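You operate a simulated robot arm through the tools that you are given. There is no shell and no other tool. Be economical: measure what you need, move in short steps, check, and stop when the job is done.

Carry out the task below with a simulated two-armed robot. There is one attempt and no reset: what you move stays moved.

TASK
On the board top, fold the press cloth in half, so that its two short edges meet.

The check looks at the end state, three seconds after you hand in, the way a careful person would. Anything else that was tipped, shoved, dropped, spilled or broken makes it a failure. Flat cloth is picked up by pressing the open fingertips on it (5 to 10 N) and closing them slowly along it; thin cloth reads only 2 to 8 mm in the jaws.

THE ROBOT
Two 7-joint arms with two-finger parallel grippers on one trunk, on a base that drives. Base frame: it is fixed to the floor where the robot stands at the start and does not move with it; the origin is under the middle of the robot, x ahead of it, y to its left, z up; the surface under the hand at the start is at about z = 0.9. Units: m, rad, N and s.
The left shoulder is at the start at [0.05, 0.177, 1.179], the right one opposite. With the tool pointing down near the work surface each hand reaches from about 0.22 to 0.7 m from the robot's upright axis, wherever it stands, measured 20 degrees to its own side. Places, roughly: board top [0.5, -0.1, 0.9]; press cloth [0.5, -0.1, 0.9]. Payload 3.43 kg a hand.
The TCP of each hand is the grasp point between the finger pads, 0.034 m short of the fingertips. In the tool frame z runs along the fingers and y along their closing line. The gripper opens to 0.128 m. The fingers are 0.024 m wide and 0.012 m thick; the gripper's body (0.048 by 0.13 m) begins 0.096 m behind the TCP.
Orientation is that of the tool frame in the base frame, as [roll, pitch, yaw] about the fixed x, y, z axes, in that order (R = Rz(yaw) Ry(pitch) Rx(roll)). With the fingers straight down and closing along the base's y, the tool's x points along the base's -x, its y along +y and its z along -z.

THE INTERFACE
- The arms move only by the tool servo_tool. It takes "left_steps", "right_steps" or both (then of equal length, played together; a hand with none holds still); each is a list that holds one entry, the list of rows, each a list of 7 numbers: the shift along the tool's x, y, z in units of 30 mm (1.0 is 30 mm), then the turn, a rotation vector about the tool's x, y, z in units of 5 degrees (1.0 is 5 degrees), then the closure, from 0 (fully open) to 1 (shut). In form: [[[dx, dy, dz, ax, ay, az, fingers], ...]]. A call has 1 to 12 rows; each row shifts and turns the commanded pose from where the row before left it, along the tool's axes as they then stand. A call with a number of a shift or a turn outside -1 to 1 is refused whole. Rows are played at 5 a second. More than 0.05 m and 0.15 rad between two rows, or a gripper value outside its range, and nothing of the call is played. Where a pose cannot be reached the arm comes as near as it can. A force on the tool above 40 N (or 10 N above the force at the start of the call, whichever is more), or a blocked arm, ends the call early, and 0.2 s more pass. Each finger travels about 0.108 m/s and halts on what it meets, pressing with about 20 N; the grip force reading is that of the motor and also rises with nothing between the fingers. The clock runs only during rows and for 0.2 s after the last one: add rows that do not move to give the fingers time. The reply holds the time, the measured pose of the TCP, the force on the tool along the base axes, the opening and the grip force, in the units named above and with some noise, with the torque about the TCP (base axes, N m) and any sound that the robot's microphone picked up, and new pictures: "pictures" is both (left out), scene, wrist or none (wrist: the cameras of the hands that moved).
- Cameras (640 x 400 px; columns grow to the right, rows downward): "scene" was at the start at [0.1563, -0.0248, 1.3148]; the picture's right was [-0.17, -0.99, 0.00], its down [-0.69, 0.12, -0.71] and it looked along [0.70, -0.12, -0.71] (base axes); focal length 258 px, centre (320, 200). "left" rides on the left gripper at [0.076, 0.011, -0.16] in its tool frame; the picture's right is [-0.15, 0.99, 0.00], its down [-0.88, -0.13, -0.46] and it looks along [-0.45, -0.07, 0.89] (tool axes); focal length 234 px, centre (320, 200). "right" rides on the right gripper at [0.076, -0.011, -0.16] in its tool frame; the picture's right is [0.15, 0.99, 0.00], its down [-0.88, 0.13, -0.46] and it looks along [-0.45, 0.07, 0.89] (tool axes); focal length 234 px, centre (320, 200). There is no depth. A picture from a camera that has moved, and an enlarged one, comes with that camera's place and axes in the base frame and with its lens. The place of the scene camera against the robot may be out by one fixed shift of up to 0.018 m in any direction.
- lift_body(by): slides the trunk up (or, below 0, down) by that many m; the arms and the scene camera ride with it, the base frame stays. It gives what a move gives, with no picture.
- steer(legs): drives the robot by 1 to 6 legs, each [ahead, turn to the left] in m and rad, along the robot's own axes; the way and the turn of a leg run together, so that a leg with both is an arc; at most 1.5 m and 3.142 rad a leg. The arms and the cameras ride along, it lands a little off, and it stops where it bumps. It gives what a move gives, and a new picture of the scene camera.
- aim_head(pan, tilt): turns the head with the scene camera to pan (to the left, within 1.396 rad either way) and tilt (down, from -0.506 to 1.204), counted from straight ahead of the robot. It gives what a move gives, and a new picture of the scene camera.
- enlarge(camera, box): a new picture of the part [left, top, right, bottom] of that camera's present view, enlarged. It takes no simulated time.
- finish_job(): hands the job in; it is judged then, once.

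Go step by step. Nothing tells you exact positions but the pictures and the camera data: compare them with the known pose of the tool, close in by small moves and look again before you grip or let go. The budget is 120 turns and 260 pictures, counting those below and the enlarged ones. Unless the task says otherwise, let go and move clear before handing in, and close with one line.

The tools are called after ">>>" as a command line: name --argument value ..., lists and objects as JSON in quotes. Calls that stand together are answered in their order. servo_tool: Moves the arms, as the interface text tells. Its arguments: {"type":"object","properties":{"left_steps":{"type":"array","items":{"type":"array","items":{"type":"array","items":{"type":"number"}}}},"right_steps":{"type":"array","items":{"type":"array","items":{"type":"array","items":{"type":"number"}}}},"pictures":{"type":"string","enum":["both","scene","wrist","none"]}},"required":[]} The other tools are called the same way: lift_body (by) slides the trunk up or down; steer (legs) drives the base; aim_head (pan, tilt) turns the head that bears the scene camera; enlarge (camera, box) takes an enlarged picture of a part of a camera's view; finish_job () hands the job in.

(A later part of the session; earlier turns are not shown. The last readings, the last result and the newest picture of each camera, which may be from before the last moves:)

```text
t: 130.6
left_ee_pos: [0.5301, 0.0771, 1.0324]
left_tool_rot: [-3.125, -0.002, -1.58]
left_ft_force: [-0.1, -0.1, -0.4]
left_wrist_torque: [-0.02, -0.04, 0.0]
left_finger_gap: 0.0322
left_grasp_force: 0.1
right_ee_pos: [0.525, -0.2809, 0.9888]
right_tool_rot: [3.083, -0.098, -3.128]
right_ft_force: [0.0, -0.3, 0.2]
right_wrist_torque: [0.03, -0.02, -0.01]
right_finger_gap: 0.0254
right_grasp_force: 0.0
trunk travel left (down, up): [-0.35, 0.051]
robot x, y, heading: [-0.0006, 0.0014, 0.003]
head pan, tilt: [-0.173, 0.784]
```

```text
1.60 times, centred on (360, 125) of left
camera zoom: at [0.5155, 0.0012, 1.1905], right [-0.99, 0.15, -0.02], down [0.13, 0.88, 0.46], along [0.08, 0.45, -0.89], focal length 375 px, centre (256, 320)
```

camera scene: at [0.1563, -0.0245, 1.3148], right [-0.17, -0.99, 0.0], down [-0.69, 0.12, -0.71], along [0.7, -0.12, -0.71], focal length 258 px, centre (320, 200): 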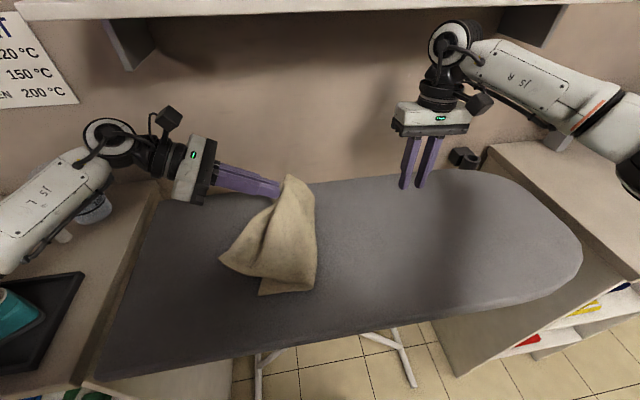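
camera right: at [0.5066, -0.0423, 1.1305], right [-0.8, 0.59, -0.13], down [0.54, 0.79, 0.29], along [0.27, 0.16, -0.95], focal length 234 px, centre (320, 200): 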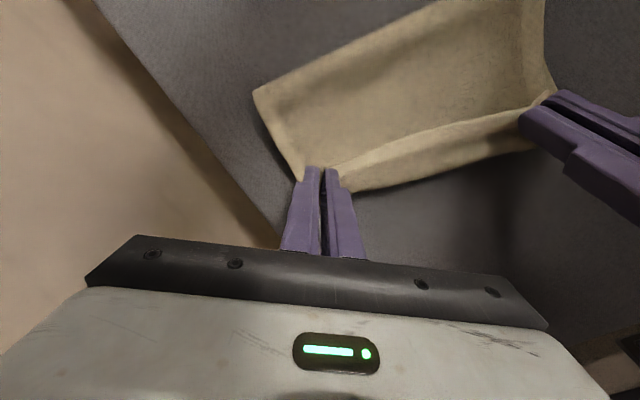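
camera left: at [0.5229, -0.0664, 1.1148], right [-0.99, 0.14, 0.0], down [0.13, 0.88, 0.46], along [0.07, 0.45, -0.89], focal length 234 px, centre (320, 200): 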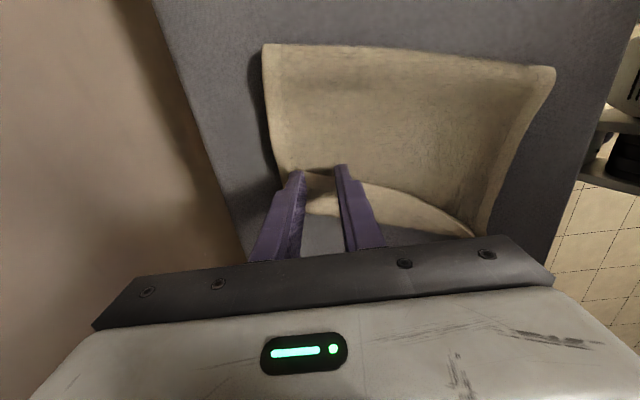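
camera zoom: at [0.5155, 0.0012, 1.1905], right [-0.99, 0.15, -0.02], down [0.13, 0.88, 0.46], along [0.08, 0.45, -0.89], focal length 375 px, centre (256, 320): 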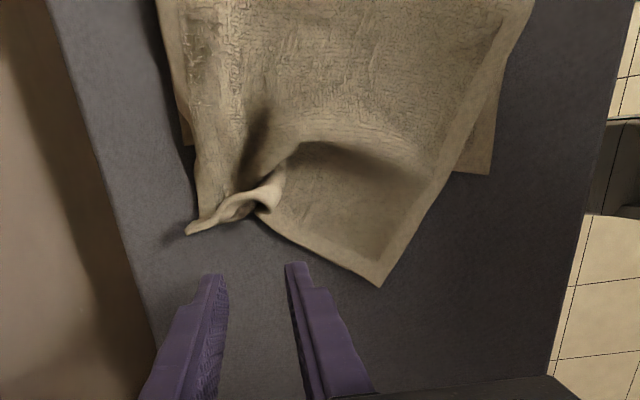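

The hem has come over: the near corner is now at about (0.44, 0.12) and the far corner at about (0.58, 0.065), both overhanging to the left in a single layer on the board. I'll take each by its tip, starting with the far one, and set it on its partner.

>>> servo_tool --left_steps '[[[0, 0, 0, 0, 0, 1, 0.75], [0, 0, 0, 0, 0, 1, 0.75], [0, 0, 0, 0, 0, 1, 0.75], [0, 0, 0, 0, 0, 1, 0.75], [0, 0, 0, 0, 0, 1, 0.75], [0, 0, 0, 0, 0, 1, 0.75], [0, 0, 0, 0, 0, 1, 0.75], [0, 0, 0, 0, 0, 1, 0.75], [0, 0, 0, 0, 0, 1, 0.75], [0, 0, 0, 0, 0, 0, 0.75]]]'

>>> enlarge --camera "left" --box '[160, 50, 480, 250]'

```text
t: 132.8
left_ee_pos: [0.5274, 0.0803, 1.0267]
left_tool_rot: [-3.134, 0.009, -2.359]
left_ft_force: [0.7, -0.5, -0.3]
left_wrist_torque: [-0.03, 0.02, 0.02]
left_finger_gap: 0.0321
left_grasp_force: 0.1
right_ee_pos: [0.5255, -0.2797, 0.9861]
right_tool_rot: [3.083, -0.098, -3.128]
right_ft_force: [-0.3, -0.2, 0.1]
right_wrist_torque: [0.01, 0.0, 0.0]
right_finger_gap: 0.0254
right_grasp_force: 0.1
trunk travel left (down, up): [-0.35, 0.051]
robot x, y, heading: [-0.0004, -0.0016, 0.002]
head pan, tilt: [-0.173, 0.784]
camera scene: at [0.1483, -0.0258, 1.3159], right [-0.17, -0.99, 0.0], down [-0.69, 0.12, -0.71], along [0.7, -0.12, -0.7], focal length 258 px, centre (320, 200)
camera left: at [0.4655, 0.0339, 1.1856], right [-0.59, 0.81, -0.01], down [0.71, 0.53, 0.46], along [0.38, 0.27, -0.89], focal length 234 px, centre (320, 200)
```

scene: 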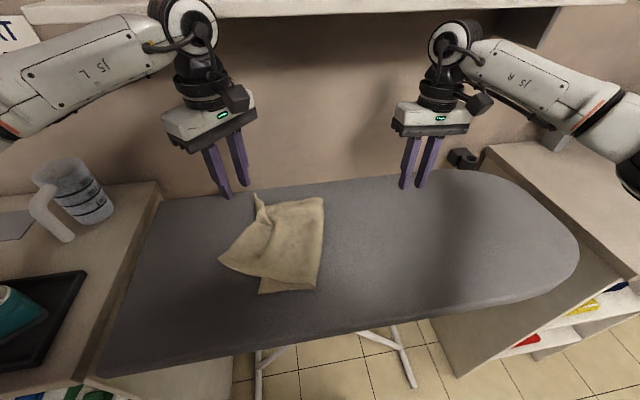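
left: 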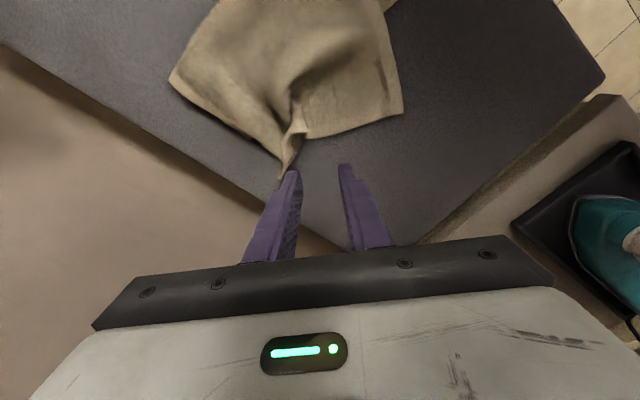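

```text
2.00 times, centred on (320, 150) of left
camera zoom: at [0.4655, 0.0339, 1.1856], right [-0.59, 0.81, -0.01], down [0.71, 0.53, 0.46], along [0.38, 0.27, -0.89], focal length 468 px, centre (320, 300)
```

zoom: 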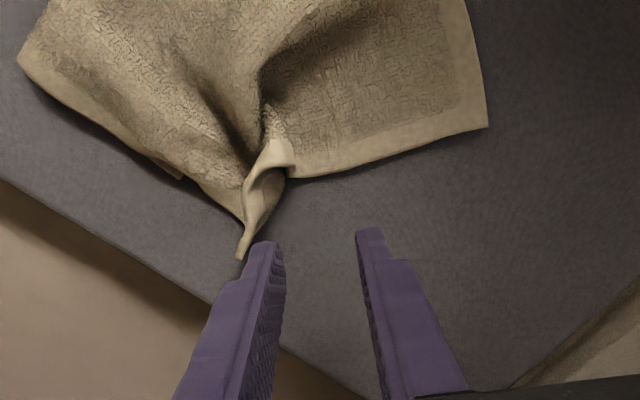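

>>> servo_tool --left_steps '[[[-0.08, -0.43, 0.6, 0, 0, 0, 0.75], [-0.08, -0.43, 0.6, 0, 0, 0, 0.75], [-0.08, -0.43, 0.6, 0, 0, 0, 0.75], [-0.07, -0.43, 0.5, 0, 0, 0, 0.75], [0, 0, 0.2, 0, 0, 0, 0.75], [0, 0, 0, 0, 0, 0, 0.75]]]' --pictures "wrist"

>>> enlarge --camera "scene" --box '[220, 170, 300, 230]'

```text
t: 134.2
left_ee_pos: [0.5785, 0.0533, 0.9454]
left_tool_rot: [3.141, -0.001, -2.353]
left_ft_force: [-0.5, 0.3, 0.4]
left_wrist_torque: [0.02, -0.01, 0.01]
left_finger_gap: 0.0321
left_grasp_force: 0.0
right_ee_pos: [0.5292, -0.2792, 0.9837]
right_tool_rot: [3.083, -0.106, -3.127]
right_ft_force: [0.2, 0.2, 0.8]
right_wrist_torque: [-0.01, 0.0, 0.01]
right_finger_gap: 0.0257
right_grasp_force: 0.1
trunk travel left (down, up): [-0.35, 0.051]
robot x, y, heading: [0.0009, -0.0043, -0.001]
head pan, tilt: [-0.173, 0.784]
camera left: at [0.5169, 0.0066, 1.1054], right [-0.6, 0.8, 0.0], down [0.71, 0.53, 0.46], along [0.37, 0.27, -0.89], focal length 234 px, centre (320, 200)
```

left: 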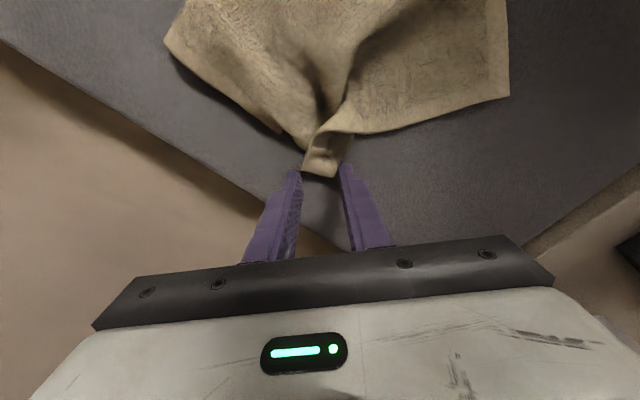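

```text
6.67 times, centred on (260, 200) of scene
camera zoom: at [0.1561, -0.0247, 1.3148], right [-0.17, -0.99, 0.0], down [-0.69, 0.12, -0.71], along [0.7, -0.12, -0.71], focal length 1720 px, centre (720, 200)
```

zoom: 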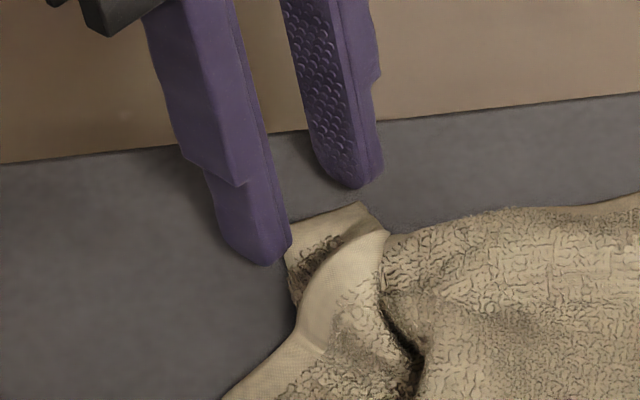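

>>> servo_tool --left_steps '[[[0, 0, -0.3, 0, 0, 0, 0.72], [0.5, -0.05, 0, 0, 0, 0, 0.72], [0.05, 0, 0.3, 0, 0, 0, 0.72], [0, 0, 0.2, 0, 0, 0, 0.72], [0, 0, 0, 0, 0, 0, 0.72]]]' --pictures "none"

>>> enlarge --camera "scene" --box '[220, 170, 300, 230]'

```text
t: 135.4
left_ee_pos: [0.5677, 0.04, 0.9413]
left_tool_rot: [-3.14, -0.001, -2.355]
left_ft_force: [0.2, 0.5, 1.7]
left_wrist_torque: [0.02, 0.05, -0.03]
left_finger_gap: 0.0357
left_grasp_force: 0.1
right_ee_pos: [0.5296, -0.2796, 0.9832]
right_tool_rot: [3.083, -0.104, -3.127]
right_ft_force: [0.1, 0.8, 0.3]
right_wrist_torque: [-0.02, -0.02, -0.04]
right_finger_gap: 0.0258
right_grasp_force: 0.1
trunk travel left (down, up): [-0.35, 0.051]
robot x, y, heading: [0.0025, 0.0013, 0.0]
head pan, tilt: [-0.173, 0.784]
```

```text
6.67 times, centred on (260, 200) of scene
camera zoom: at [0.156, -0.0247, 1.3149], right [-0.17, -0.99, 0.0], down [-0.69, 0.12, -0.71], along [0.7, -0.12, -0.71], focal length 1720 px, centre (720, 200)
```

zoom: 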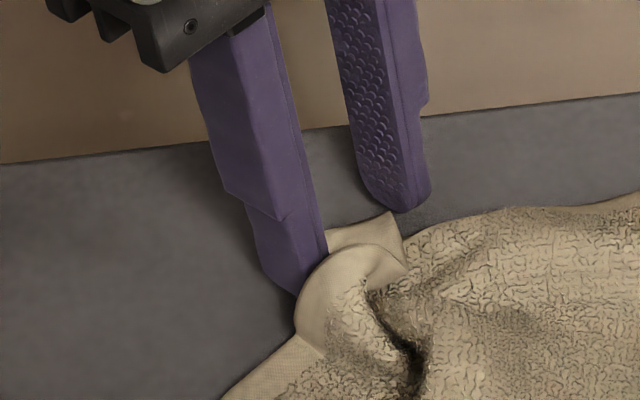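

>>> servo_tool --left_steps '[[[0.1, 0, 0.1, 0, 0, 0, 0.72], [0, 0, 0, 0, 0, 0, 0.78], [0, 0, 0, 0, 0, 0, 0.84], [0, 0, 0, 0, 0, 0, 0.9], [0, 0, 0, 0, 0, 0, 1.0], [0, 0, 0, 0, 0, 0, 1.0], [0, 0, -0.5, 0, 0, 0, 1.0], [0, 0, -0.5, 0, 0, 0, 1.0], [-0.3, 0.3, 0, 0, 0, 0, 1.0], [0, 0, 0, 0, 0, 0, 1.0]]]' --pictures "wrist"

>>> enlarge --camera "scene" --box '[200, 170, 340, 300]'

```text
t: 137.6
left_ee_pos: [0.5653, 0.0499, 0.9672]
left_tool_rot: [-3.141, 0.0, -2.354]
left_ft_force: [-0.6, -0.3, -0.5]
left_wrist_torque: [-0.01, 0.01, 0.0]
left_finger_gap: 0.0053
left_grasp_force: 20.0
right_ee_pos: [0.5305, -0.2803, 0.9829]
right_tool_rot: [3.084, -0.105, -3.129]
right_ft_force: [0.9, -1.0, -0.5]
right_wrist_torque: [-0.02, 0.0, -0.01]
right_finger_gap: 0.0257
right_grasp_force: 0.0
trunk travel left (down, up): [-0.35, 0.051]
robot x, y, heading: [0.0009, 0.0001, -0.002]
head pan, tilt: [-0.173, 0.784]
camera left: at [0.5039, 0.0034, 1.1264], right [-0.6, 0.8, 0.0], down [0.71, 0.53, 0.46], along [0.37, 0.27, -0.89], focal length 234 px, centre (320, 200)
```

left: 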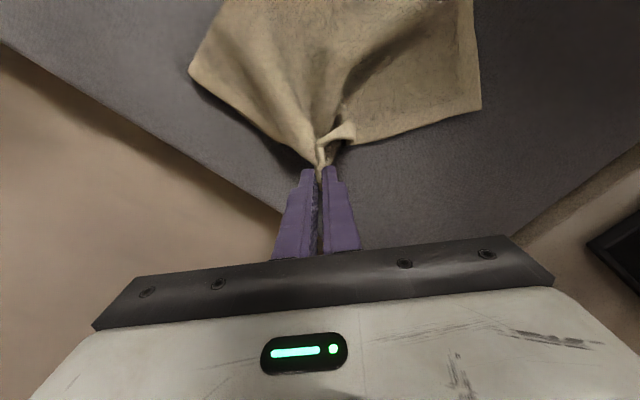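

```text
3.08 times, centred on (270, 235) of scene
camera zoom: at [0.1562, -0.0249, 1.3148], right [-0.17, -0.99, 0.0], down [-0.69, 0.12, -0.71], along [0.7, -0.12, -0.71], focal length 794 px, centre (474, 92)
```

zoom: 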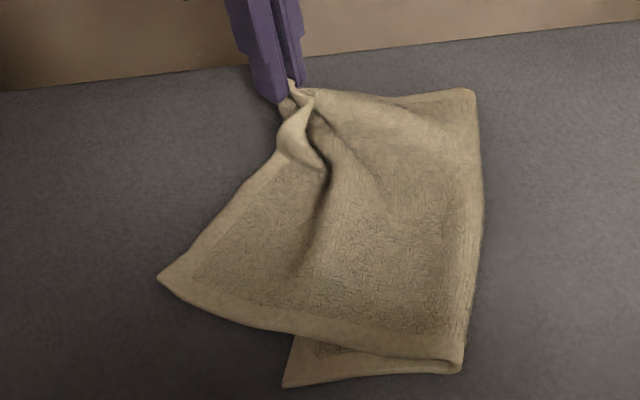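

>>> servo_tool --left_steps '[[[0.31, -0.4, -0.3, 0, 0, 0, 1], [0.31, -0.4, 0, 0, 0, 0, 1], [0.31, -0.4, 0.2, 0, 0, 0, 1], [0, 0, 0.4, 0, 0, 0, 1], [0, 0, 0.4, 0, 0, 0, 1], [0, 0, 0, 0, 0, 0, 0.9], [0, 0, 0, 0, 0, 0, 0.75], [0, 0, 0, 0, 0, 0, 0.75], [0, 0, -0.7, 0, 0, 0, 0.75], [0, 0, -0.9, 0, 0, 0, 0.75], [-0.7, 0.7, -0.9, 0, 0, 0, 0.75], [-0.7, 0.7, 0, 0, 0, 0, 0.75]]]'

>>> enlarge --camera "scene" --box '[200, 170, 340, 300]'

```text
t: 140.4
left_ee_pos: [0.5597, 0.0635, 0.9925]
left_tool_rot: [3.087, -0.014, -2.375]
left_ft_force: [0.6, 0.2, -0.4]
left_wrist_torque: [0.0, 0.01, 0.02]
left_finger_gap: 0.0318
left_grasp_force: 0.0
right_ee_pos: [0.5332, -0.2753, 0.9856]
right_tool_rot: [3.086, -0.105, -3.124]
right_ft_force: [-0.1, 0.8, 1.0]
right_wrist_torque: [-0.01, 0.0, -0.01]
right_finger_gap: 0.0256
right_grasp_force: 0.2
trunk travel left (down, up): [-0.35, 0.051]
robot x, y, heading: [0.0003, -0.0043, -0.003]
head pan, tilt: [-0.173, 0.784]
stopped in row 12 (left hand): the arm was blocked; the commanded pose is now the measured one
camera scene: at [0.1582, -0.0241, 1.3161], right [-0.17, -0.98, 0.0], down [-0.7, 0.12, -0.71], along [0.7, -0.12, -0.71], focal length 258 px, centre (320, 200)
camera left: at [0.5051, 0.0128, 1.1531], right [-0.58, 0.81, 0.05], down [0.75, 0.5, 0.44], along [0.33, 0.29, -0.9], focal length 234 px, centre (320, 200)
```

scene: 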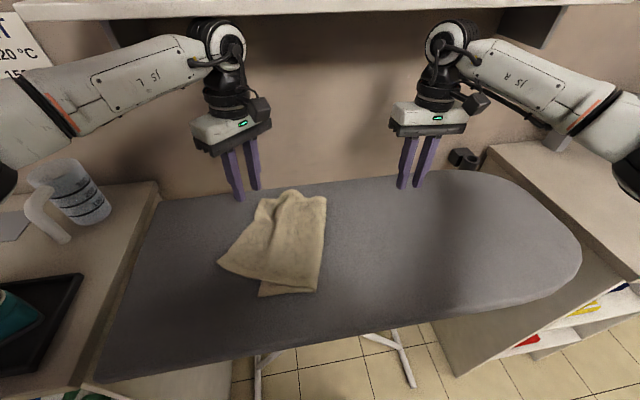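
left: 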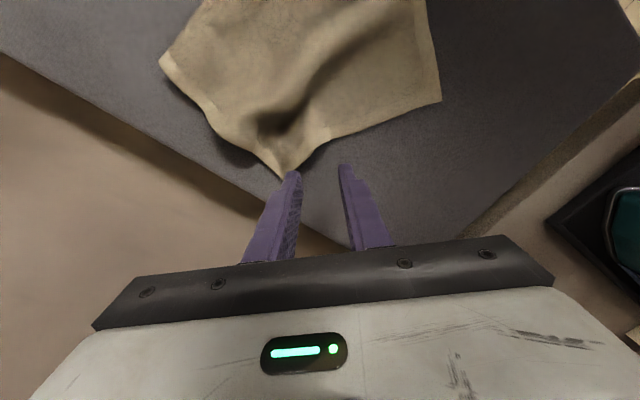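

```text
3.08 times, centred on (270, 235) of scene
camera zoom: at [0.1582, -0.0241, 1.3161], right [-0.17, -0.98, 0.0], down [-0.7, 0.12, -0.71], along [0.7, -0.12, -0.71], focal length 794 px, centre (474, 92)
```

zoom: 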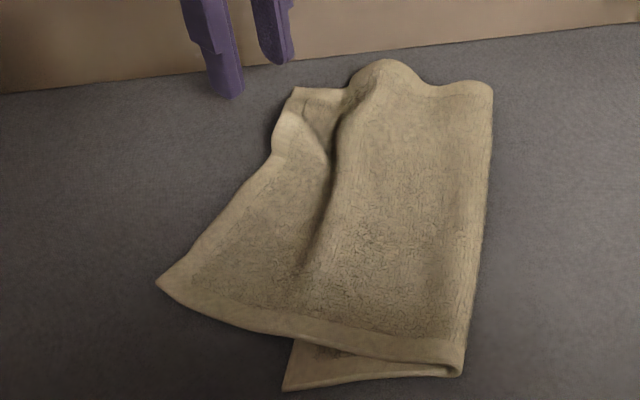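

The far corner is now flat. Next, the near corner at (0.443, 0.118) goes onto the near left corner at (0.363, 0.044).

>>> servo_tool --left_steps '[[[-0.3, 0.3, 0, 0, 0, -1, 0.78], [0, 0, 0, 0, 0, -1, 0.78], [0, 0, 0, 0, 0, -1, 0.78], [0, 0, 0, 0, 0, -1, 0.78], [0, 0, 0, 0, 0, -1, 0.78], [0, 0, 0, 0, 0, -1, 0.78], [0, 0, 0, 0, 0, -1, 0.78], [0, 0, 0, 0, 0, -1, 0.78], [0, 0, 0, 0, 0, -1, 0.78], [0, 0, 0, 0, 0, 0, 0.78]]]' --pictures "wrist"

```text
t: 142.6
left_ee_pos: [0.561, 0.0725, 0.9936]
left_tool_rot: [3.096, 0.031, -1.587]
left_ft_force: [-0.4, 0.5, -0.8]
left_wrist_torque: [-0.03, -0.03, -0.03]
left_finger_gap: 0.0282
left_grasp_force: 0.0
right_ee_pos: [0.5338, -0.2792, 0.9818]
right_tool_rot: [3.082, -0.106, -3.127]
right_ft_force: [-0.2, 0.8, 0.2]
right_wrist_torque: [0.01, 0.01, 0.01]
right_finger_gap: 0.0256
right_grasp_force: 0.2
trunk travel left (down, up): [-0.35, 0.051]
robot x, y, heading: [0.0008, -0.0004, -0.0]
head pan, tilt: [-0.173, 0.784]
camera left: at [0.5565, -0.0092, 1.1496], right [-0.99, 0.16, 0.05], down [0.17, 0.86, 0.48], along [0.03, 0.48, -0.88], focal length 234 px, centre (320, 200)
```

left: 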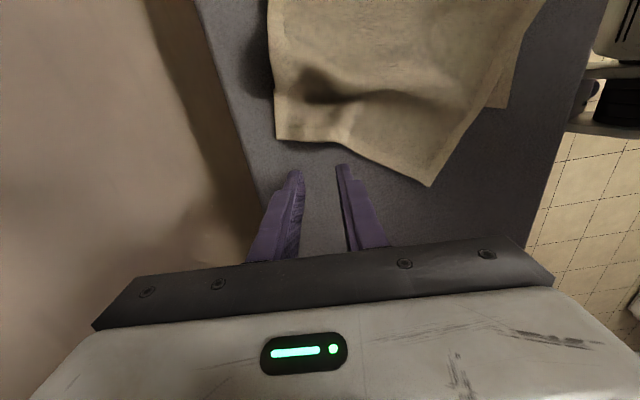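

>>> servo_tool --left_steps '[[[-0.24, 0.77, 0, 0.52, 0.36, 0, 0.8], [-0.24, 0.77, 0, 0, 0, 0, 0.8], [-0.24, 0.77, 0.3, 0, 0, 0, 0.8], [-0.24, 0.77, 0.5, 0, 0, 0, 0.8], [-0.24, 0.77, 0.5, 0, 0, 0, 0.8], [0, 0, 0, 0, 0, 0, 0.8]]]' --pictures "wrist"

>>> enlarge --camera "scene" --box '[200, 200, 300, 300]'

```text
t: 144.0
left_ee_pos: [0.4463, 0.1132, 0.9597]
left_tool_rot: [-3.132, -0.005, -1.586]
left_ft_force: [0.1, 1.0, 0.1]
left_wrist_torque: [-0.02, -0.01, 0.04]
left_finger_gap: 0.0257
left_grasp_force: 0.0
right_ee_pos: [0.5304, -0.2766, 0.9833]
right_tool_rot: [3.085, -0.104, -3.127]
right_ft_force: [-1.5, -0.1, 0.7]
right_wrist_torque: [-0.03, 0.03, 0.02]
right_finger_gap: 0.0254
right_grasp_force: 0.1
trunk travel left (down, up): [-0.35, 0.051]
robot x, y, heading: [-0.0006, 0.0006, -0.005]
head pan, tilt: [-0.173, 0.784]
camera left: at [0.4328, 0.0376, 1.1191], right [-0.99, 0.16, -0.01], down [0.14, 0.88, 0.45], along [0.08, 0.44, -0.89], focal length 234 px, centre (320, 200)
```

left: 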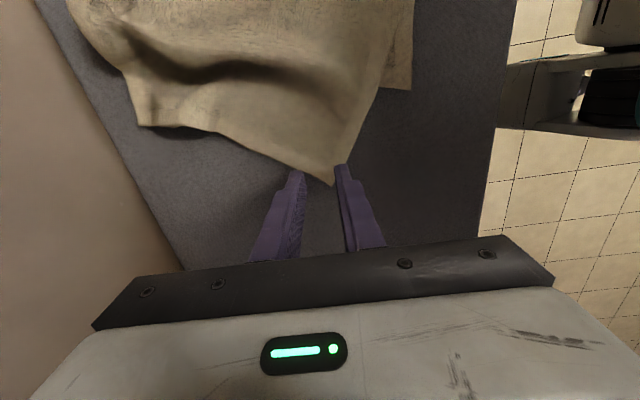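

```text
4.00 times, centred on (250, 250) of scene
camera zoom: at [0.1565, -0.0255, 1.3148], right [-0.17, -0.98, 0.0], down [-0.69, 0.12, -0.71], along [0.7, -0.12, -0.71], focal length 1032 px, centre (600, 0)
```

zoom: 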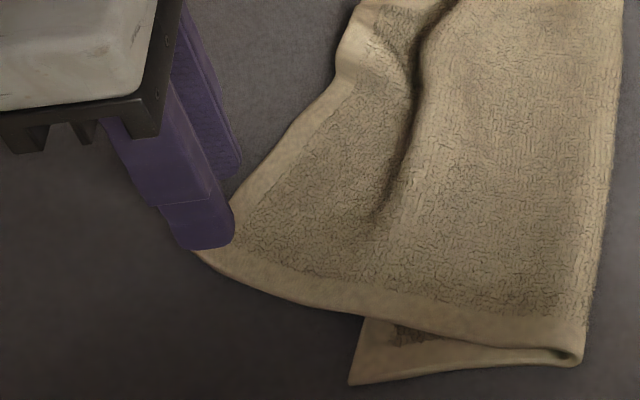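

>>> servo_tool --left_steps '[[[0, 0, 0.4, 0, 0, 0, 0.8], [0, 0, 0.28, 0, 0, 0, 0.8], [0, 0, 0.1, 0, 0, 0, 0.8], [0, 0, 0, 0, 0, 0, 0.8], [0, 0, 0, 0, 0, 0, 0.84], [0, 0, 0, 0, 0, 0, 0.88], [0, 0, 0, 0, 0, 0, 0.92], [0, 0, 0, 0, 0, 0, 0.96], [0, 0, 0, 0, 0, 0, 1.0], [0, 0, 0, 0, 0, 0, 1.0], [0, 0, -0.6, 0, 0, 0, 1.0], [0, 0, -0.6, 0, 0, 0, 1.0]]]' --pictures "none"

>>> enlarge --camera "scene" --box '[200, 170, 340, 300]'

```text
t: 146.6
left_ee_pos: [0.4449, 0.1117, 0.9732]
left_tool_rot: [-3.136, -0.008, -1.586]
left_ft_force: [0.7, -0.5, -0.1]
left_wrist_torque: [0.03, 0.0, -0.04]
left_finger_gap: 0.0033
left_grasp_force: 20.1
right_ee_pos: [0.531, -0.2776, 0.9823]
right_tool_rot: [3.085, -0.104, -3.127]
right_ft_force: [0.3, 0.5, -0.1]
right_wrist_torque: [0.01, 0.02, -0.01]
right_finger_gap: 0.0258
right_grasp_force: 0.0
trunk travel left (down, up): [-0.35, 0.051]
robot x, y, heading: [0.0005, 0.0035, -0.005]
head pan, tilt: [-0.173, 0.784]
```

```text
3.08 times, centred on (270, 235) of scene
camera zoom: at [0.1563, -0.0254, 1.3147], right [-0.17, -0.98, 0.0], down [-0.69, 0.12, -0.71], along [0.7, -0.12, -0.71], focal length 794 px, centre (474, 92)
```

zoom: 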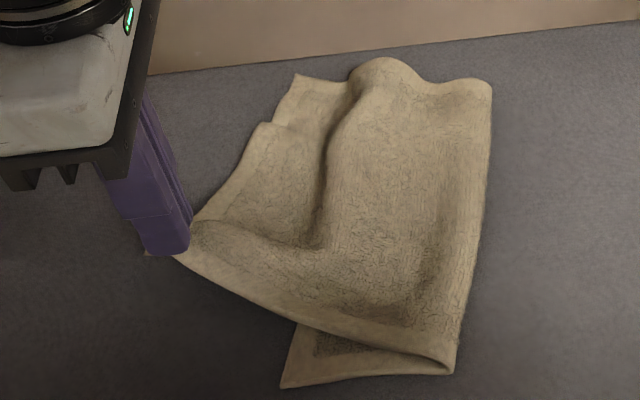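

>>> servo_tool --left_steps '[[[0.3, 0.36, -0.5, 0, 0, 0, 1], [0.78, 0.36, -0.3, 0, 0, 0, 1], [0.78, 0.36, -0.2, 0, 0, 0, 1], [0.78, 0.36, 0, 0, 0, 0, 1], [0.78, 0.36, 0, 0, 0, 0, 1], [0.78, 0.36, 0, 0, 0, 0, 1], [0.78, 0.36, 0, 0, 0, 0, 1], [0, 0, 0.4, 0, 0, 0, 1]]]' --pictures "none"

>>> enlarge --camera "scene" --box '[210, 170, 350, 300]'

```text
t: 148.4
left_ee_pos: [0.3675, -0.0359, 0.9914]
left_tool_rot: [-3.135, -0.006, -1.587]
left_ft_force: [-0.2, 0.0, 0.3]
left_wrist_torque: [0.02, 0.02, -0.04]
left_finger_gap: 0.0033
left_grasp_force: 19.9
right_ee_pos: [0.5317, -0.2778, 0.9844]
right_tool_rot: [3.083, -0.103, -3.128]
right_ft_force: [0.2, -1.0, 0.7]
right_wrist_torque: [-0.03, -0.02, 0.0]
right_finger_gap: 0.0256
right_grasp_force: 0.1
trunk travel left (down, up): [-0.35, 0.051]
robot x, y, heading: [-0.0014, 0.0, -0.005]
head pan, tilt: [-0.173, 0.784]
```

```text
3.08 times, centred on (280, 235) of scene
camera zoom: at [0.1565, -0.0251, 1.3148], right [-0.17, -0.98, 0.0], down [-0.69, 0.12, -0.71], along [0.7, -0.12, -0.71], focal length 794 px, centre (443, 92)
```

zoom: 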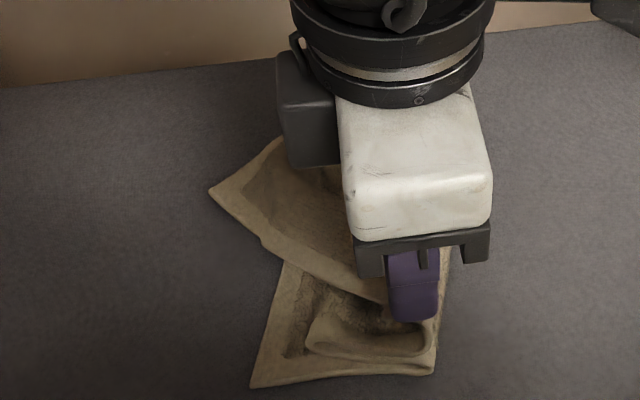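

>>> servo_tool --left_steps '[[[-0.55, 0, 0, 0, 0, 0, 1], [-0.55, 0, 0.1, 0, 0, 0, 1], [-0.55, 0, 0.3, 0, 0, 0, 1], [-0.55, 0, 0.5, 0, 0, 0, 1], [0, 0, 0.5, 0, 0, 0, 1], [0, 0, 0, 0, 0, 0, 1]]]' --pictures "wrist"

>>> enlarge --camera "scene" --box '[210, 170, 350, 300]'

```text
t: 149.8
left_ee_pos: [0.3697, 0.029, 0.948]
left_tool_rot: [-3.132, -0.006, -1.586]
left_ft_force: [-0.4, -0.7, 0.8]
left_wrist_torque: [-0.01, -0.03, -0.01]
left_finger_gap: 0.0033
left_grasp_force: 19.5
right_ee_pos: [0.5306, -0.2779, 0.984]
right_tool_rot: [3.084, -0.105, -3.127]
right_ft_force: [0.8, 0.2, -0.4]
right_wrist_torque: [0.02, 0.03, 0.0]
right_finger_gap: 0.0254
right_grasp_force: 0.0
trunk travel left (down, up): [-0.35, 0.051]
robot x, y, heading: [-0.002, -0.0033, -0.002]
head pan, tilt: [-0.173, 0.784]
camera left: at [0.3558, -0.0458, 1.1089], right [-0.99, 0.16, -0.01], down [0.14, 0.88, 0.45], along [0.08, 0.44, -0.89], focal length 234 px, centre (320, 200)
```

left: 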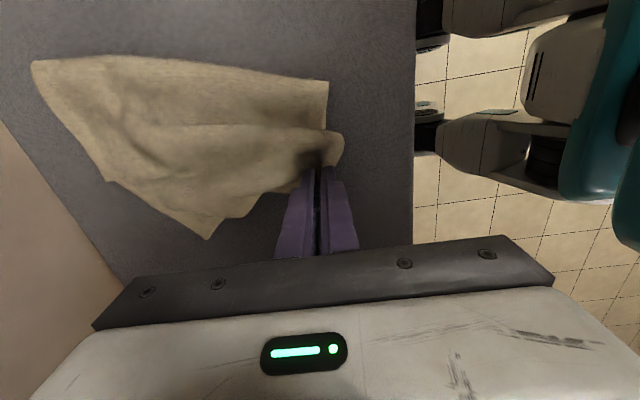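

```text
3.08 times, centred on (280, 235) of scene
camera zoom: at [0.1562, -0.0253, 1.3148], right [-0.17, -0.98, 0.0], down [-0.69, 0.12, -0.71], along [0.7, -0.12, -0.71], focal length 794 px, centre (443, 92)
```

zoom: 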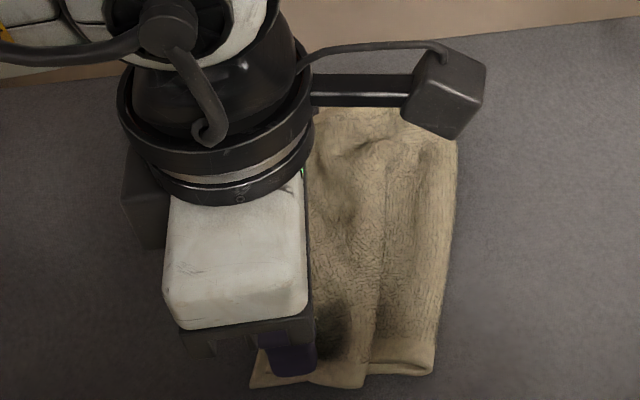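

I'm releasing the near corner here, over its partner. Then I'll use the closed right fingers as a light pin on it while the left hand moves the far corner.

>>> servo_tool --left_steps '[[[0, 0, 0.15, 0, 0, 0, 1], [0, 0, 0, 0, 0, 0, 0.9], [0, 0, 0, 0, 0, 0, 0.78], [0, 0, 0, 0, 0, 0, 0.78], [0, 0, -0.6, 0, 0, 0, 0.78], [0, 0, -0.9, 0, 0, 0, 0.78], [0, 0, -0.9, 0, 0, 0, 0.78], [-0.8, 0, 0, 0, 0, 0, 0.78], [-0.9, 0, 0, 0, 0, 0, 0.78], [-0.9, 0, 0, 0, 0, 0, 0.78], [-0.9, 0, 0, 0, 0, 0, 0.78]]]' --right_steps '[[[0.5, 0, -0.3, 0.67, -0.6, 0, 1], [0.7, 0, -0.3, 0, -0.6, 0, 1], [0.7, 0, -0.3, 0, 0, 0, 1], [0.7, 0, 0, 0, 0, 0, 1], [0.7, 0, 0, 0, 0, 0, 1], [0.7, 0, 0, 0, 0, 0, 1], [0.7, 0, 0, 0, 0, 0, 1], [0.3, 0, 0, 0, 0, 0, 1], [0, 0, 0, 0, 0, 0, 1], [0, 0, 0, 0, 0, 0, 1], [0, 0, 0, 0, 0, 0, 1]]]' --pictures "scene"

>>> enlarge --camera "scene" --box '[210, 170, 350, 300]'

```text
t: 152.2
left_ee_pos: [0.3716, 0.1375, 1.0147]
left_tool_rot: [-3.134, -0.006, -1.587]
left_ft_force: [-0.1, -0.4, 0.2]
left_wrist_torque: [0.01, -0.02, 0.0]
left_finger_gap: 0.0283
left_grasp_force: 0.0
right_ee_pos: [0.381, -0.2812, 1.0127]
right_tool_rot: [-3.138, -0.001, -3.128]
right_ft_force: [0.5, 0.9, -0.2]
right_wrist_torque: [-0.04, -0.03, -0.02]
right_finger_gap: 0.0002
right_grasp_force: 19.5
trunk travel left (down, up): [-0.35, 0.051]
robot x, y, heading: [0.0003, -0.0027, -0.003]
head pan, tilt: [-0.173, 0.784]
camera scene: at [0.1562, -0.0249, 1.3148], right [-0.17, -0.98, 0.0], down [-0.69, 0.12, -0.71], along [0.7, -0.12, -0.71], focal length 258 px, centre (320, 200)
```

scene: 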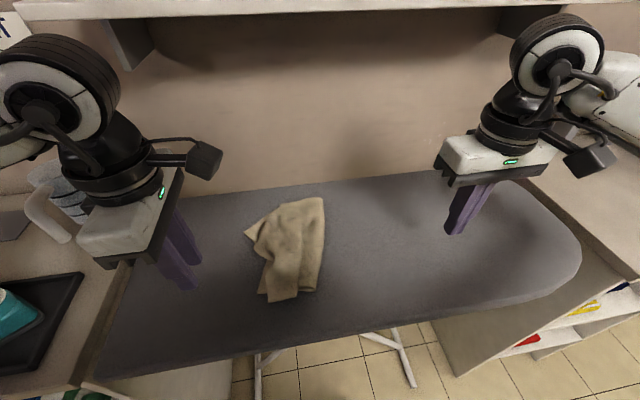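

```text
3.08 times, centred on (280, 235) of scene
camera zoom: at [0.1562, -0.0249, 1.3148], right [-0.17, -0.98, 0.0], down [-0.69, 0.12, -0.71], along [0.7, -0.12, -0.71], focal length 794 px, centre (443, 92)
```

zoom: 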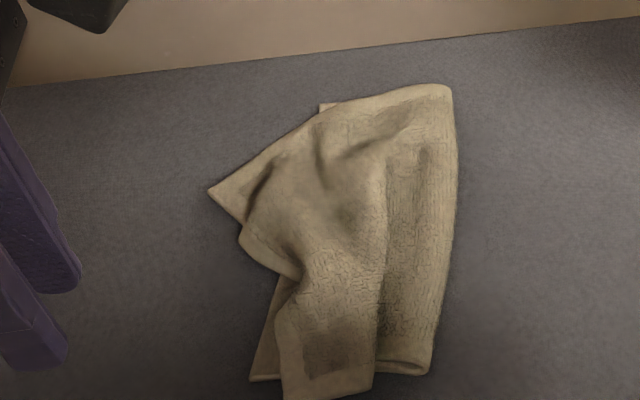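

>>> servo_tool --left_steps '[[[0, -0.72, 0, 0, 0, 0, 0.8], [0, -0.72, 0, 0, 0, 0, 0.8], [0.4, -0.72, 0.2, 0, 0, 0, 0.8], [0.6, -0.72, 0.4, 0, 0, 0, 0.8], [0.7, -0.72, 0.6, 0, 0, 0, 0.8], [0.65, -0.72, 0.6, 0, 0, 0, 0.8], [0, 0, 0, 0, 0, 0, 0.8]]]' --pictures "wrist"

>>> enlarge --camera "scene" --box '[210, 170, 350, 300]'

```text
t: 153.8
left_ee_pos: [0.5003, 0.0607, 0.9634]
left_tool_rot: [-3.134, -0.007, -1.587]
left_ft_force: [-0.2, -0.9, -0.3]
left_wrist_torque: [0.0, -0.02, 0.0]
left_finger_gap: 0.0256
left_grasp_force: 0.2
right_ee_pos: [0.3812, -0.28, 1.0143]
right_tool_rot: [-3.14, 0.0, -3.126]
right_ft_force: [0.0, -0.5, -0.2]
right_wrist_torque: [0.05, 0.04, 0.01]
right_finger_gap: 0.0002
right_grasp_force: 20.1
trunk travel left (down, up): [-0.35, 0.051]
robot x, y, heading: [0.0019, -0.0011, -0.003]
head pan, tilt: [-0.173, 0.784]
camera left: at [0.4867, -0.0155, 1.1225], right [-0.99, 0.16, -0.01], down [0.14, 0.88, 0.45], along [0.08, 0.44, -0.89], focal length 234 px, centre (320, 200)
```

left: 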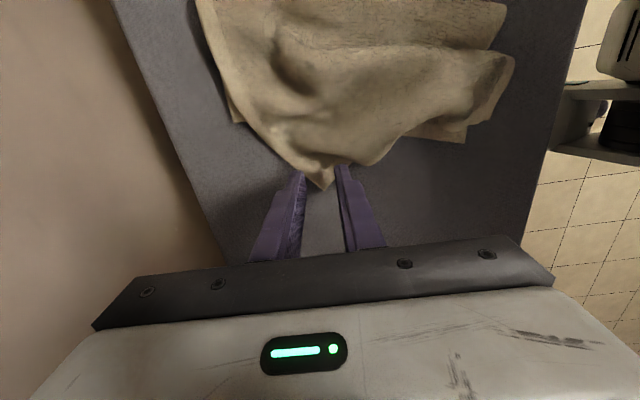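

```text
3.08 times, centred on (280, 235) of scene
camera zoom: at [0.1562, -0.0251, 1.3148], right [-0.17, -0.98, 0.0], down [-0.69, 0.12, -0.71], along [0.7, -0.12, -0.71], focal length 794 px, centre (443, 92)
```

zoom: 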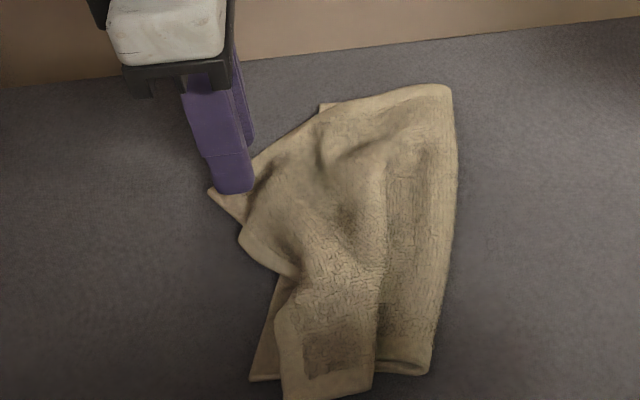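

>>> servo_tool --left_steps '[[[-0.1, 0, 0.4, 0, 0, 0, 0.8], [0, 0, 0.4, 0, 0, 0, 0.8], [0, 0, 0.12, 0, 0, 0, 0.8], [0, 0, 0, 0, 0, 0, 0.8], [0, 0, 0, 0, 0, 0, 0.85], [0, 0, 0, 0, 0, 0, 0.9], [0, 0, 0, 0, 0, 0, 0.95], [0, 0, 0, 0, 0, 0, 1.0], [0, 0, 0, 0, 0, 0, 1.0], [0, 0, 0, 0, 0, 0, 1.0]]]' --right_steps '[[[0, 1, 0, 0, 0, 0, 1], [0, 1, 0, 0, 0, 0, 1], [0, 1, 0, 0, 0, 0, 1], [0, 1, 0, 0, 0, 0, 1], [0, 1, 0, 0, 0, 0, 1], [0, 1, 0, 0, 0, 0, 1], [0, 1, 0, 0, 0, 0, 1], [0, 1, 0, 0, 0, 0, 1], [0, 0.9, 0.5, 0, 0, 0, 1], [0, 0.8, 0.5, 0, 0, 0, 1]]]' --pictures "scene"

>>> enlarge --camera "scene" --box '[210, 170, 350, 300]'

```text
t: 156.0
left_ee_pos: [0.5006, 0.0641, 0.9363]
left_tool_rot: [-3.13, -0.009, -1.588]
left_ft_force: [-0.6, 0.4, 13.1]
left_wrist_torque: [-0.1, 0.05, 0.02]
left_finger_gap: 0.0044
left_grasp_force: 20.2
right_ee_pos: [0.3779, 0.0095, 0.9833]
right_tool_rot: [-3.138, 0.001, -3.127]
right_ft_force: [0.3, 0.5, 0.6]
right_wrist_torque: [-0.02, 0.0, -0.02]
right_finger_gap: 0.0
right_grasp_force: 20.2
trunk travel left (down, up): [-0.35, 0.051]
robot x, y, heading: [-0.0011, 0.0019, -0.003]
head pan, tilt: [-0.173, 0.784]
camera scene: at [0.1551, -0.0254, 1.315], right [-0.17, -0.98, 0.0], down [-0.69, 0.12, -0.71], along [0.7, -0.12, -0.7], focal length 258 px, centre (320, 200)
```

scene: 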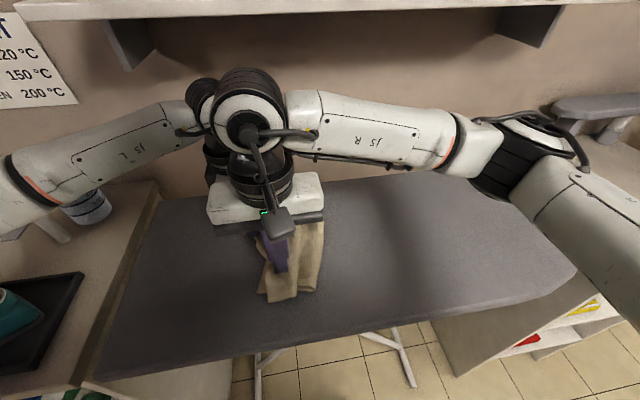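

```text
3.08 times, centred on (280, 235) of scene
camera zoom: at [0.1551, -0.0254, 1.315], right [-0.17, -0.98, 0.0], down [-0.69, 0.12, -0.71], along [0.7, -0.12, -0.7], focal length 794 px, centre (443, 92)
```

zoom: 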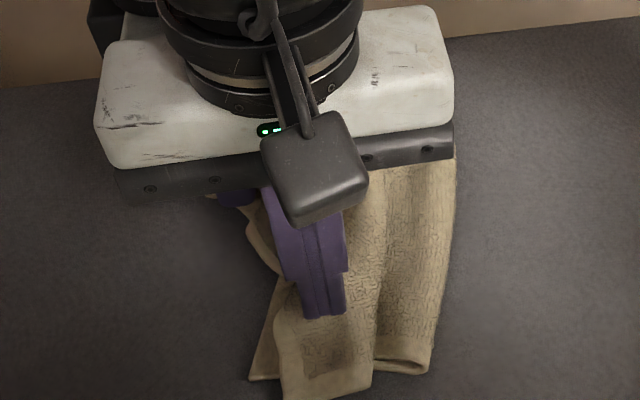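

>>> servo_tool --right_steps '[[[0, 0, 0.5, 0, 0, 0, 1], [0, 0, 0.4, 0, 0, 0, 1], [0, 0, 0.2, 0, 0, 0, 1], [0, 0, 0.1, 0, 0, 0, 1], [0, 0, 0, 0, 0, 0, 1]]]' --pictures "none"

```text
t: 157.2
left_ee_pos: [0.5007, 0.0624, 0.9365]
left_tool_rot: [-3.132, -0.006, -1.587]
left_ft_force: [1.7, -2.1, 15.5]
left_wrist_torque: [-0.09, 0.02, 0.04]
left_finger_gap: 0.0044
left_grasp_force: 20.1
right_ee_pos: [0.3773, 0.0099, 0.9478]
right_tool_rot: [-3.138, 0.001, -3.128]
right_ft_force: [1.2, -0.3, 3.1]
right_wrist_torque: [-0.01, -0.02, 0.03]
right_finger_gap: 0.0001
right_grasp_force: 20.0
trunk travel left (down, up): [-0.35, 0.051]
robot x, y, heading: [-0.0032, 0.0039, 0.0]
head pan, tilt: [-0.173, 0.784]
```

>>> servo_tool --left_steps '[[[0, 0, 0, 0, 0, 0, 1], [0, 0, -0.5, 0, 0, 0, 1], [0.2, -0.2, -0.5, 0, 0, 0, 1], [0.5, -0.4, 0, 0, 0, 0, 1], [0.5, -0.4, 0, 0, 0, 0, 1], [0.5, -0.4, 0, 0, 0, 0, 1], [0.5, -0.4, 0, 0, 0, 0, 1], [0.5, -0.35, 0.3, 0, 0, 0, 1], [0, 0, 0.3, 0, 0, 0, 1]]]' --right_steps '[[[0, 0, 0.12, 0, 0, 0, 1], [0, 0, 0, 0, 0, 0, 1], [0, 0, 0, 0, 0, 0, 1], [0, 0, 0, 0, 0, 0, 1], [0, 0, 0, 0, 0, 0, 1], [0, 0, 0, 0, 0, 0, 1], [0, 0, 0, 0, 0, 0, 1], [0, 0, 0, 0, 0, 0, 1], [0, 0, 0, 0, 0, 0, 1]]]'

>>> enlarge --camera "scene" --box '[210, 170, 350, 300]'

```text
t: 159.2
left_ee_pos: [0.5616, -0.0163, 0.9484]
left_tool_rot: [-3.131, -0.009, -1.588]
left_ft_force: [-11.7, 2.3, 1.9]
left_wrist_torque: [0.1, 0.41, -0.21]
left_finger_gap: 0.0055
left_grasp_force: 19.9
right_ee_pos: [0.3765, 0.0125, 0.9443]
right_tool_rot: [-3.141, -0.001, -3.127]
right_ft_force: [6.8, 0.6, 8.7]
right_wrist_torque: [-0.1, -0.29, 0.05]
right_finger_gap: 0.0001
right_grasp_force: 20.3
trunk travel left (down, up): [-0.35, 0.051]
robot x, y, heading: [-0.0013, -0.0006, -0.009]
head pan, tilt: [-0.173, 0.784]
camera scene: at [0.1549, -0.0251, 1.315], right [-0.17, -0.98, 0.0], down [-0.69, 0.12, -0.71], along [0.7, -0.12, -0.7], focal length 258 px, centre (320, 200)
camera right: at [0.3008, -0.0023, 1.1034], right [-0.16, 0.99, 0.0], down [0.88, 0.14, 0.46], along [0.45, 0.07, -0.89], focal length 234 px, centre (320, 200)
camera left: at [0.5482, -0.0923, 1.1086], right [-0.99, 0.16, -0.01], down [0.14, 0.88, 0.45], along [0.08, 0.44, -0.89], focal length 234 px, centre (320, 200)
```

scene: 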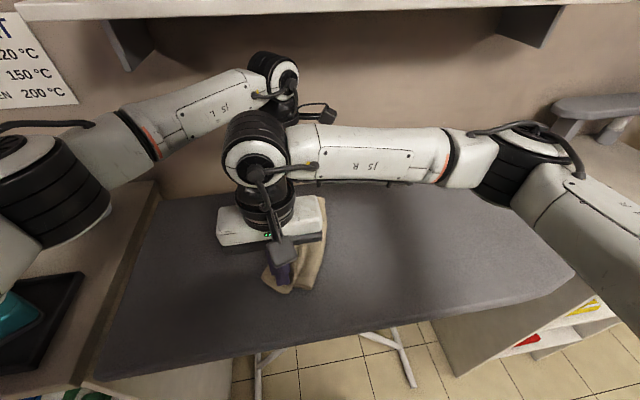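
right: 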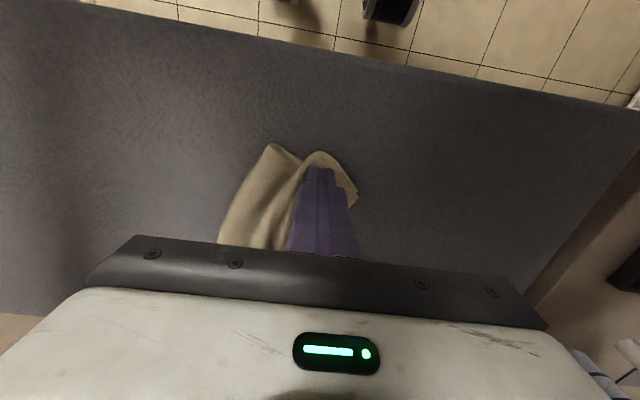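
left: 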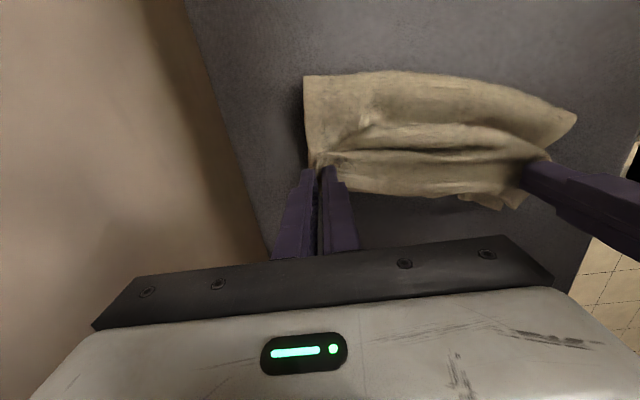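

```text
3.08 times, centred on (280, 235) of scene
camera zoom: at [0.1549, -0.0251, 1.315], right [-0.17, -0.98, 0.0], down [-0.69, 0.12, -0.71], along [0.7, -0.12, -0.7], focal length 794 px, centre (443, 92)
```

zoom: 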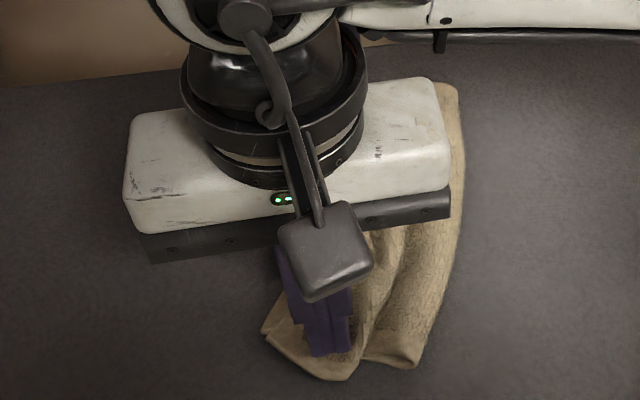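

There's tension in the hem, so I'm releasing the left hand here, raising both hands clear, and looking.

>>> servo_tool --left_steps '[[[0, 0.2, 0.1, 0, 0, 0, 1], [0, 0, 0, 0, 0, 0, 0.9], [0, 0, 0, 0, 0, 0, 0.78], [0, 0, 0, 0, 0, 0, 0.78], [0, 0, -0.6, 0, 0, 0, 0.78], [0, 0, -0.8, 0, 0, 0, 0.78], [-0.8, 0.3, 0, 0, 0, 0, 0.78], [-0.8, 0.3, 0, 0, 0, 0, 0.78], [-0.8, 0.3, 0, 0, 0, 0, 0.78], [-0.8, 0.3, 0, 0, 0, 0, 0.78]]]' --right_steps '[[[0, 0, 0, 0, 0, 0, 1], [0, 0, 0, 0, 0, 0, 1], [0, 0, 0, 0, 0, 0, 1], [0, 0, 0, 0, 0, 0, 1], [0, 0, -0.6, 0, 0, 0, 1], [0, 0, -0.8, 0, 0, 0, 1], [0, -1, -0.5, 0, 0, 0, 1], [0, -1, 0, 0, 0, 0, 1], [0, -1, 0, 0, 0, 0, 1], [0, -1, 0, 0, 0, 0, 1]]]' --pictures "none"

>>> servo_tool --right_steps '[[[0, -1, 0, 0, 0, 0, 1], [0, -1, 0, 0, 0, 0, 1], [0, -1, 0, 0, 0, 0, 1], [0, -1, 0, 0, 0, 0, 1]]]' --pictures "none"

>>> enlarge --camera "scene" --box '[210, 170, 350, 300]'

>>> enlarge --camera "left" --box '[160, 0, 640, 300]'

```text
t: 161.4
left_ee_pos: [0.5223, 0.0816, 0.9863]
left_tool_rot: [-3.136, -0.007, -1.587]
left_ft_force: [-0.5, 0.5, 0.3]
left_wrist_torque: [0.01, -0.02, 0.02]
left_finger_gap: 0.028
left_grasp_force: 0.0
right_ee_pos: [0.3801, -0.1091, 1.0007]
right_tool_rot: [-3.14, 0.001, -3.126]
right_ft_force: [1.1, 0.1, -0.2]
right_wrist_torque: [0.01, -0.01, -0.02]
right_finger_gap: 0.0
right_grasp_force: 20.0
trunk travel left (down, up): [-0.35, 0.051]
robot x, y, heading: [-0.001, -0.0025, -0.005]
head pan, tilt: [-0.173, 0.784]
```

```text
t: 162.4
left_ee_pos: [0.5221, 0.08, 0.9863]
left_tool_rot: [-3.133, -0.007, -1.588]
left_ft_force: [0.6, -0.2, -0.2]
left_wrist_torque: [0.02, 0.0, -0.02]
left_finger_gap: 0.0281
left_grasp_force: 0.1
right_ee_pos: [0.3818, -0.2294, 1.0018]
right_tool_rot: [-3.139, 0.0, -3.126]
right_ft_force: [0.1, -0.5, -0.3]
right_wrist_torque: [0.01, 0.0, 0.0]
right_finger_gap: 0.0
right_grasp_force: 20.3
trunk travel left (down, up): [-0.35, 0.051]
robot x, y, heading: [0.0015, -0.0002, -0.001]
head pan, tilt: [-0.173, 0.784]
```

```text
3.08 times, centred on (280, 235) of scene
camera zoom: at [0.1561, -0.0258, 1.3148], right [-0.17, -0.98, 0.0], down [-0.69, 0.12, -0.71], along [0.7, -0.12, -0.71], focal length 794 px, centre (443, 92)
```

zoom: 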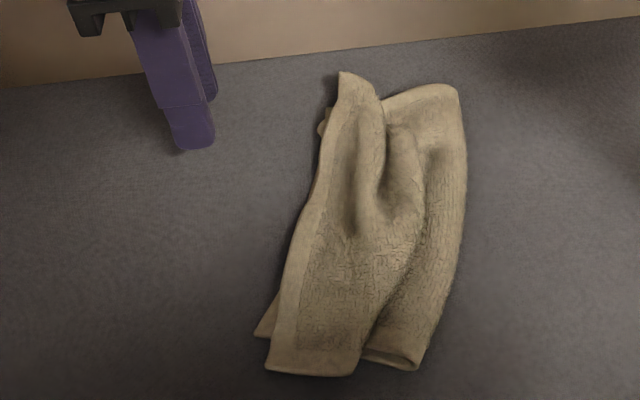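

```text
1.33 times, centred on (400, 150) of left
camera zoom: at [0.5086, 0.0038, 1.146], right [-0.99, 0.16, -0.01], down [0.14, 0.88, 0.45], along [0.08, 0.44, -0.89], focal length 312 px, centre (213, 267)
```

zoom: 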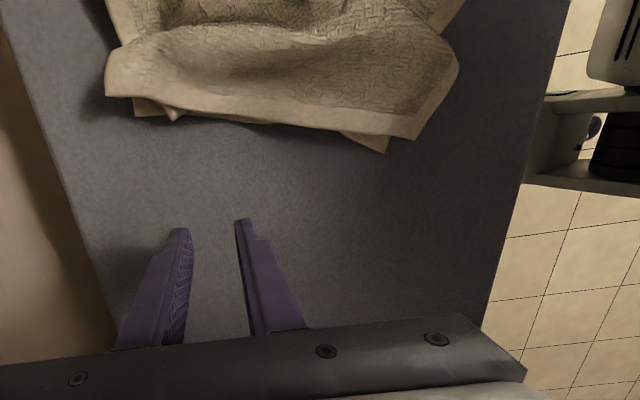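

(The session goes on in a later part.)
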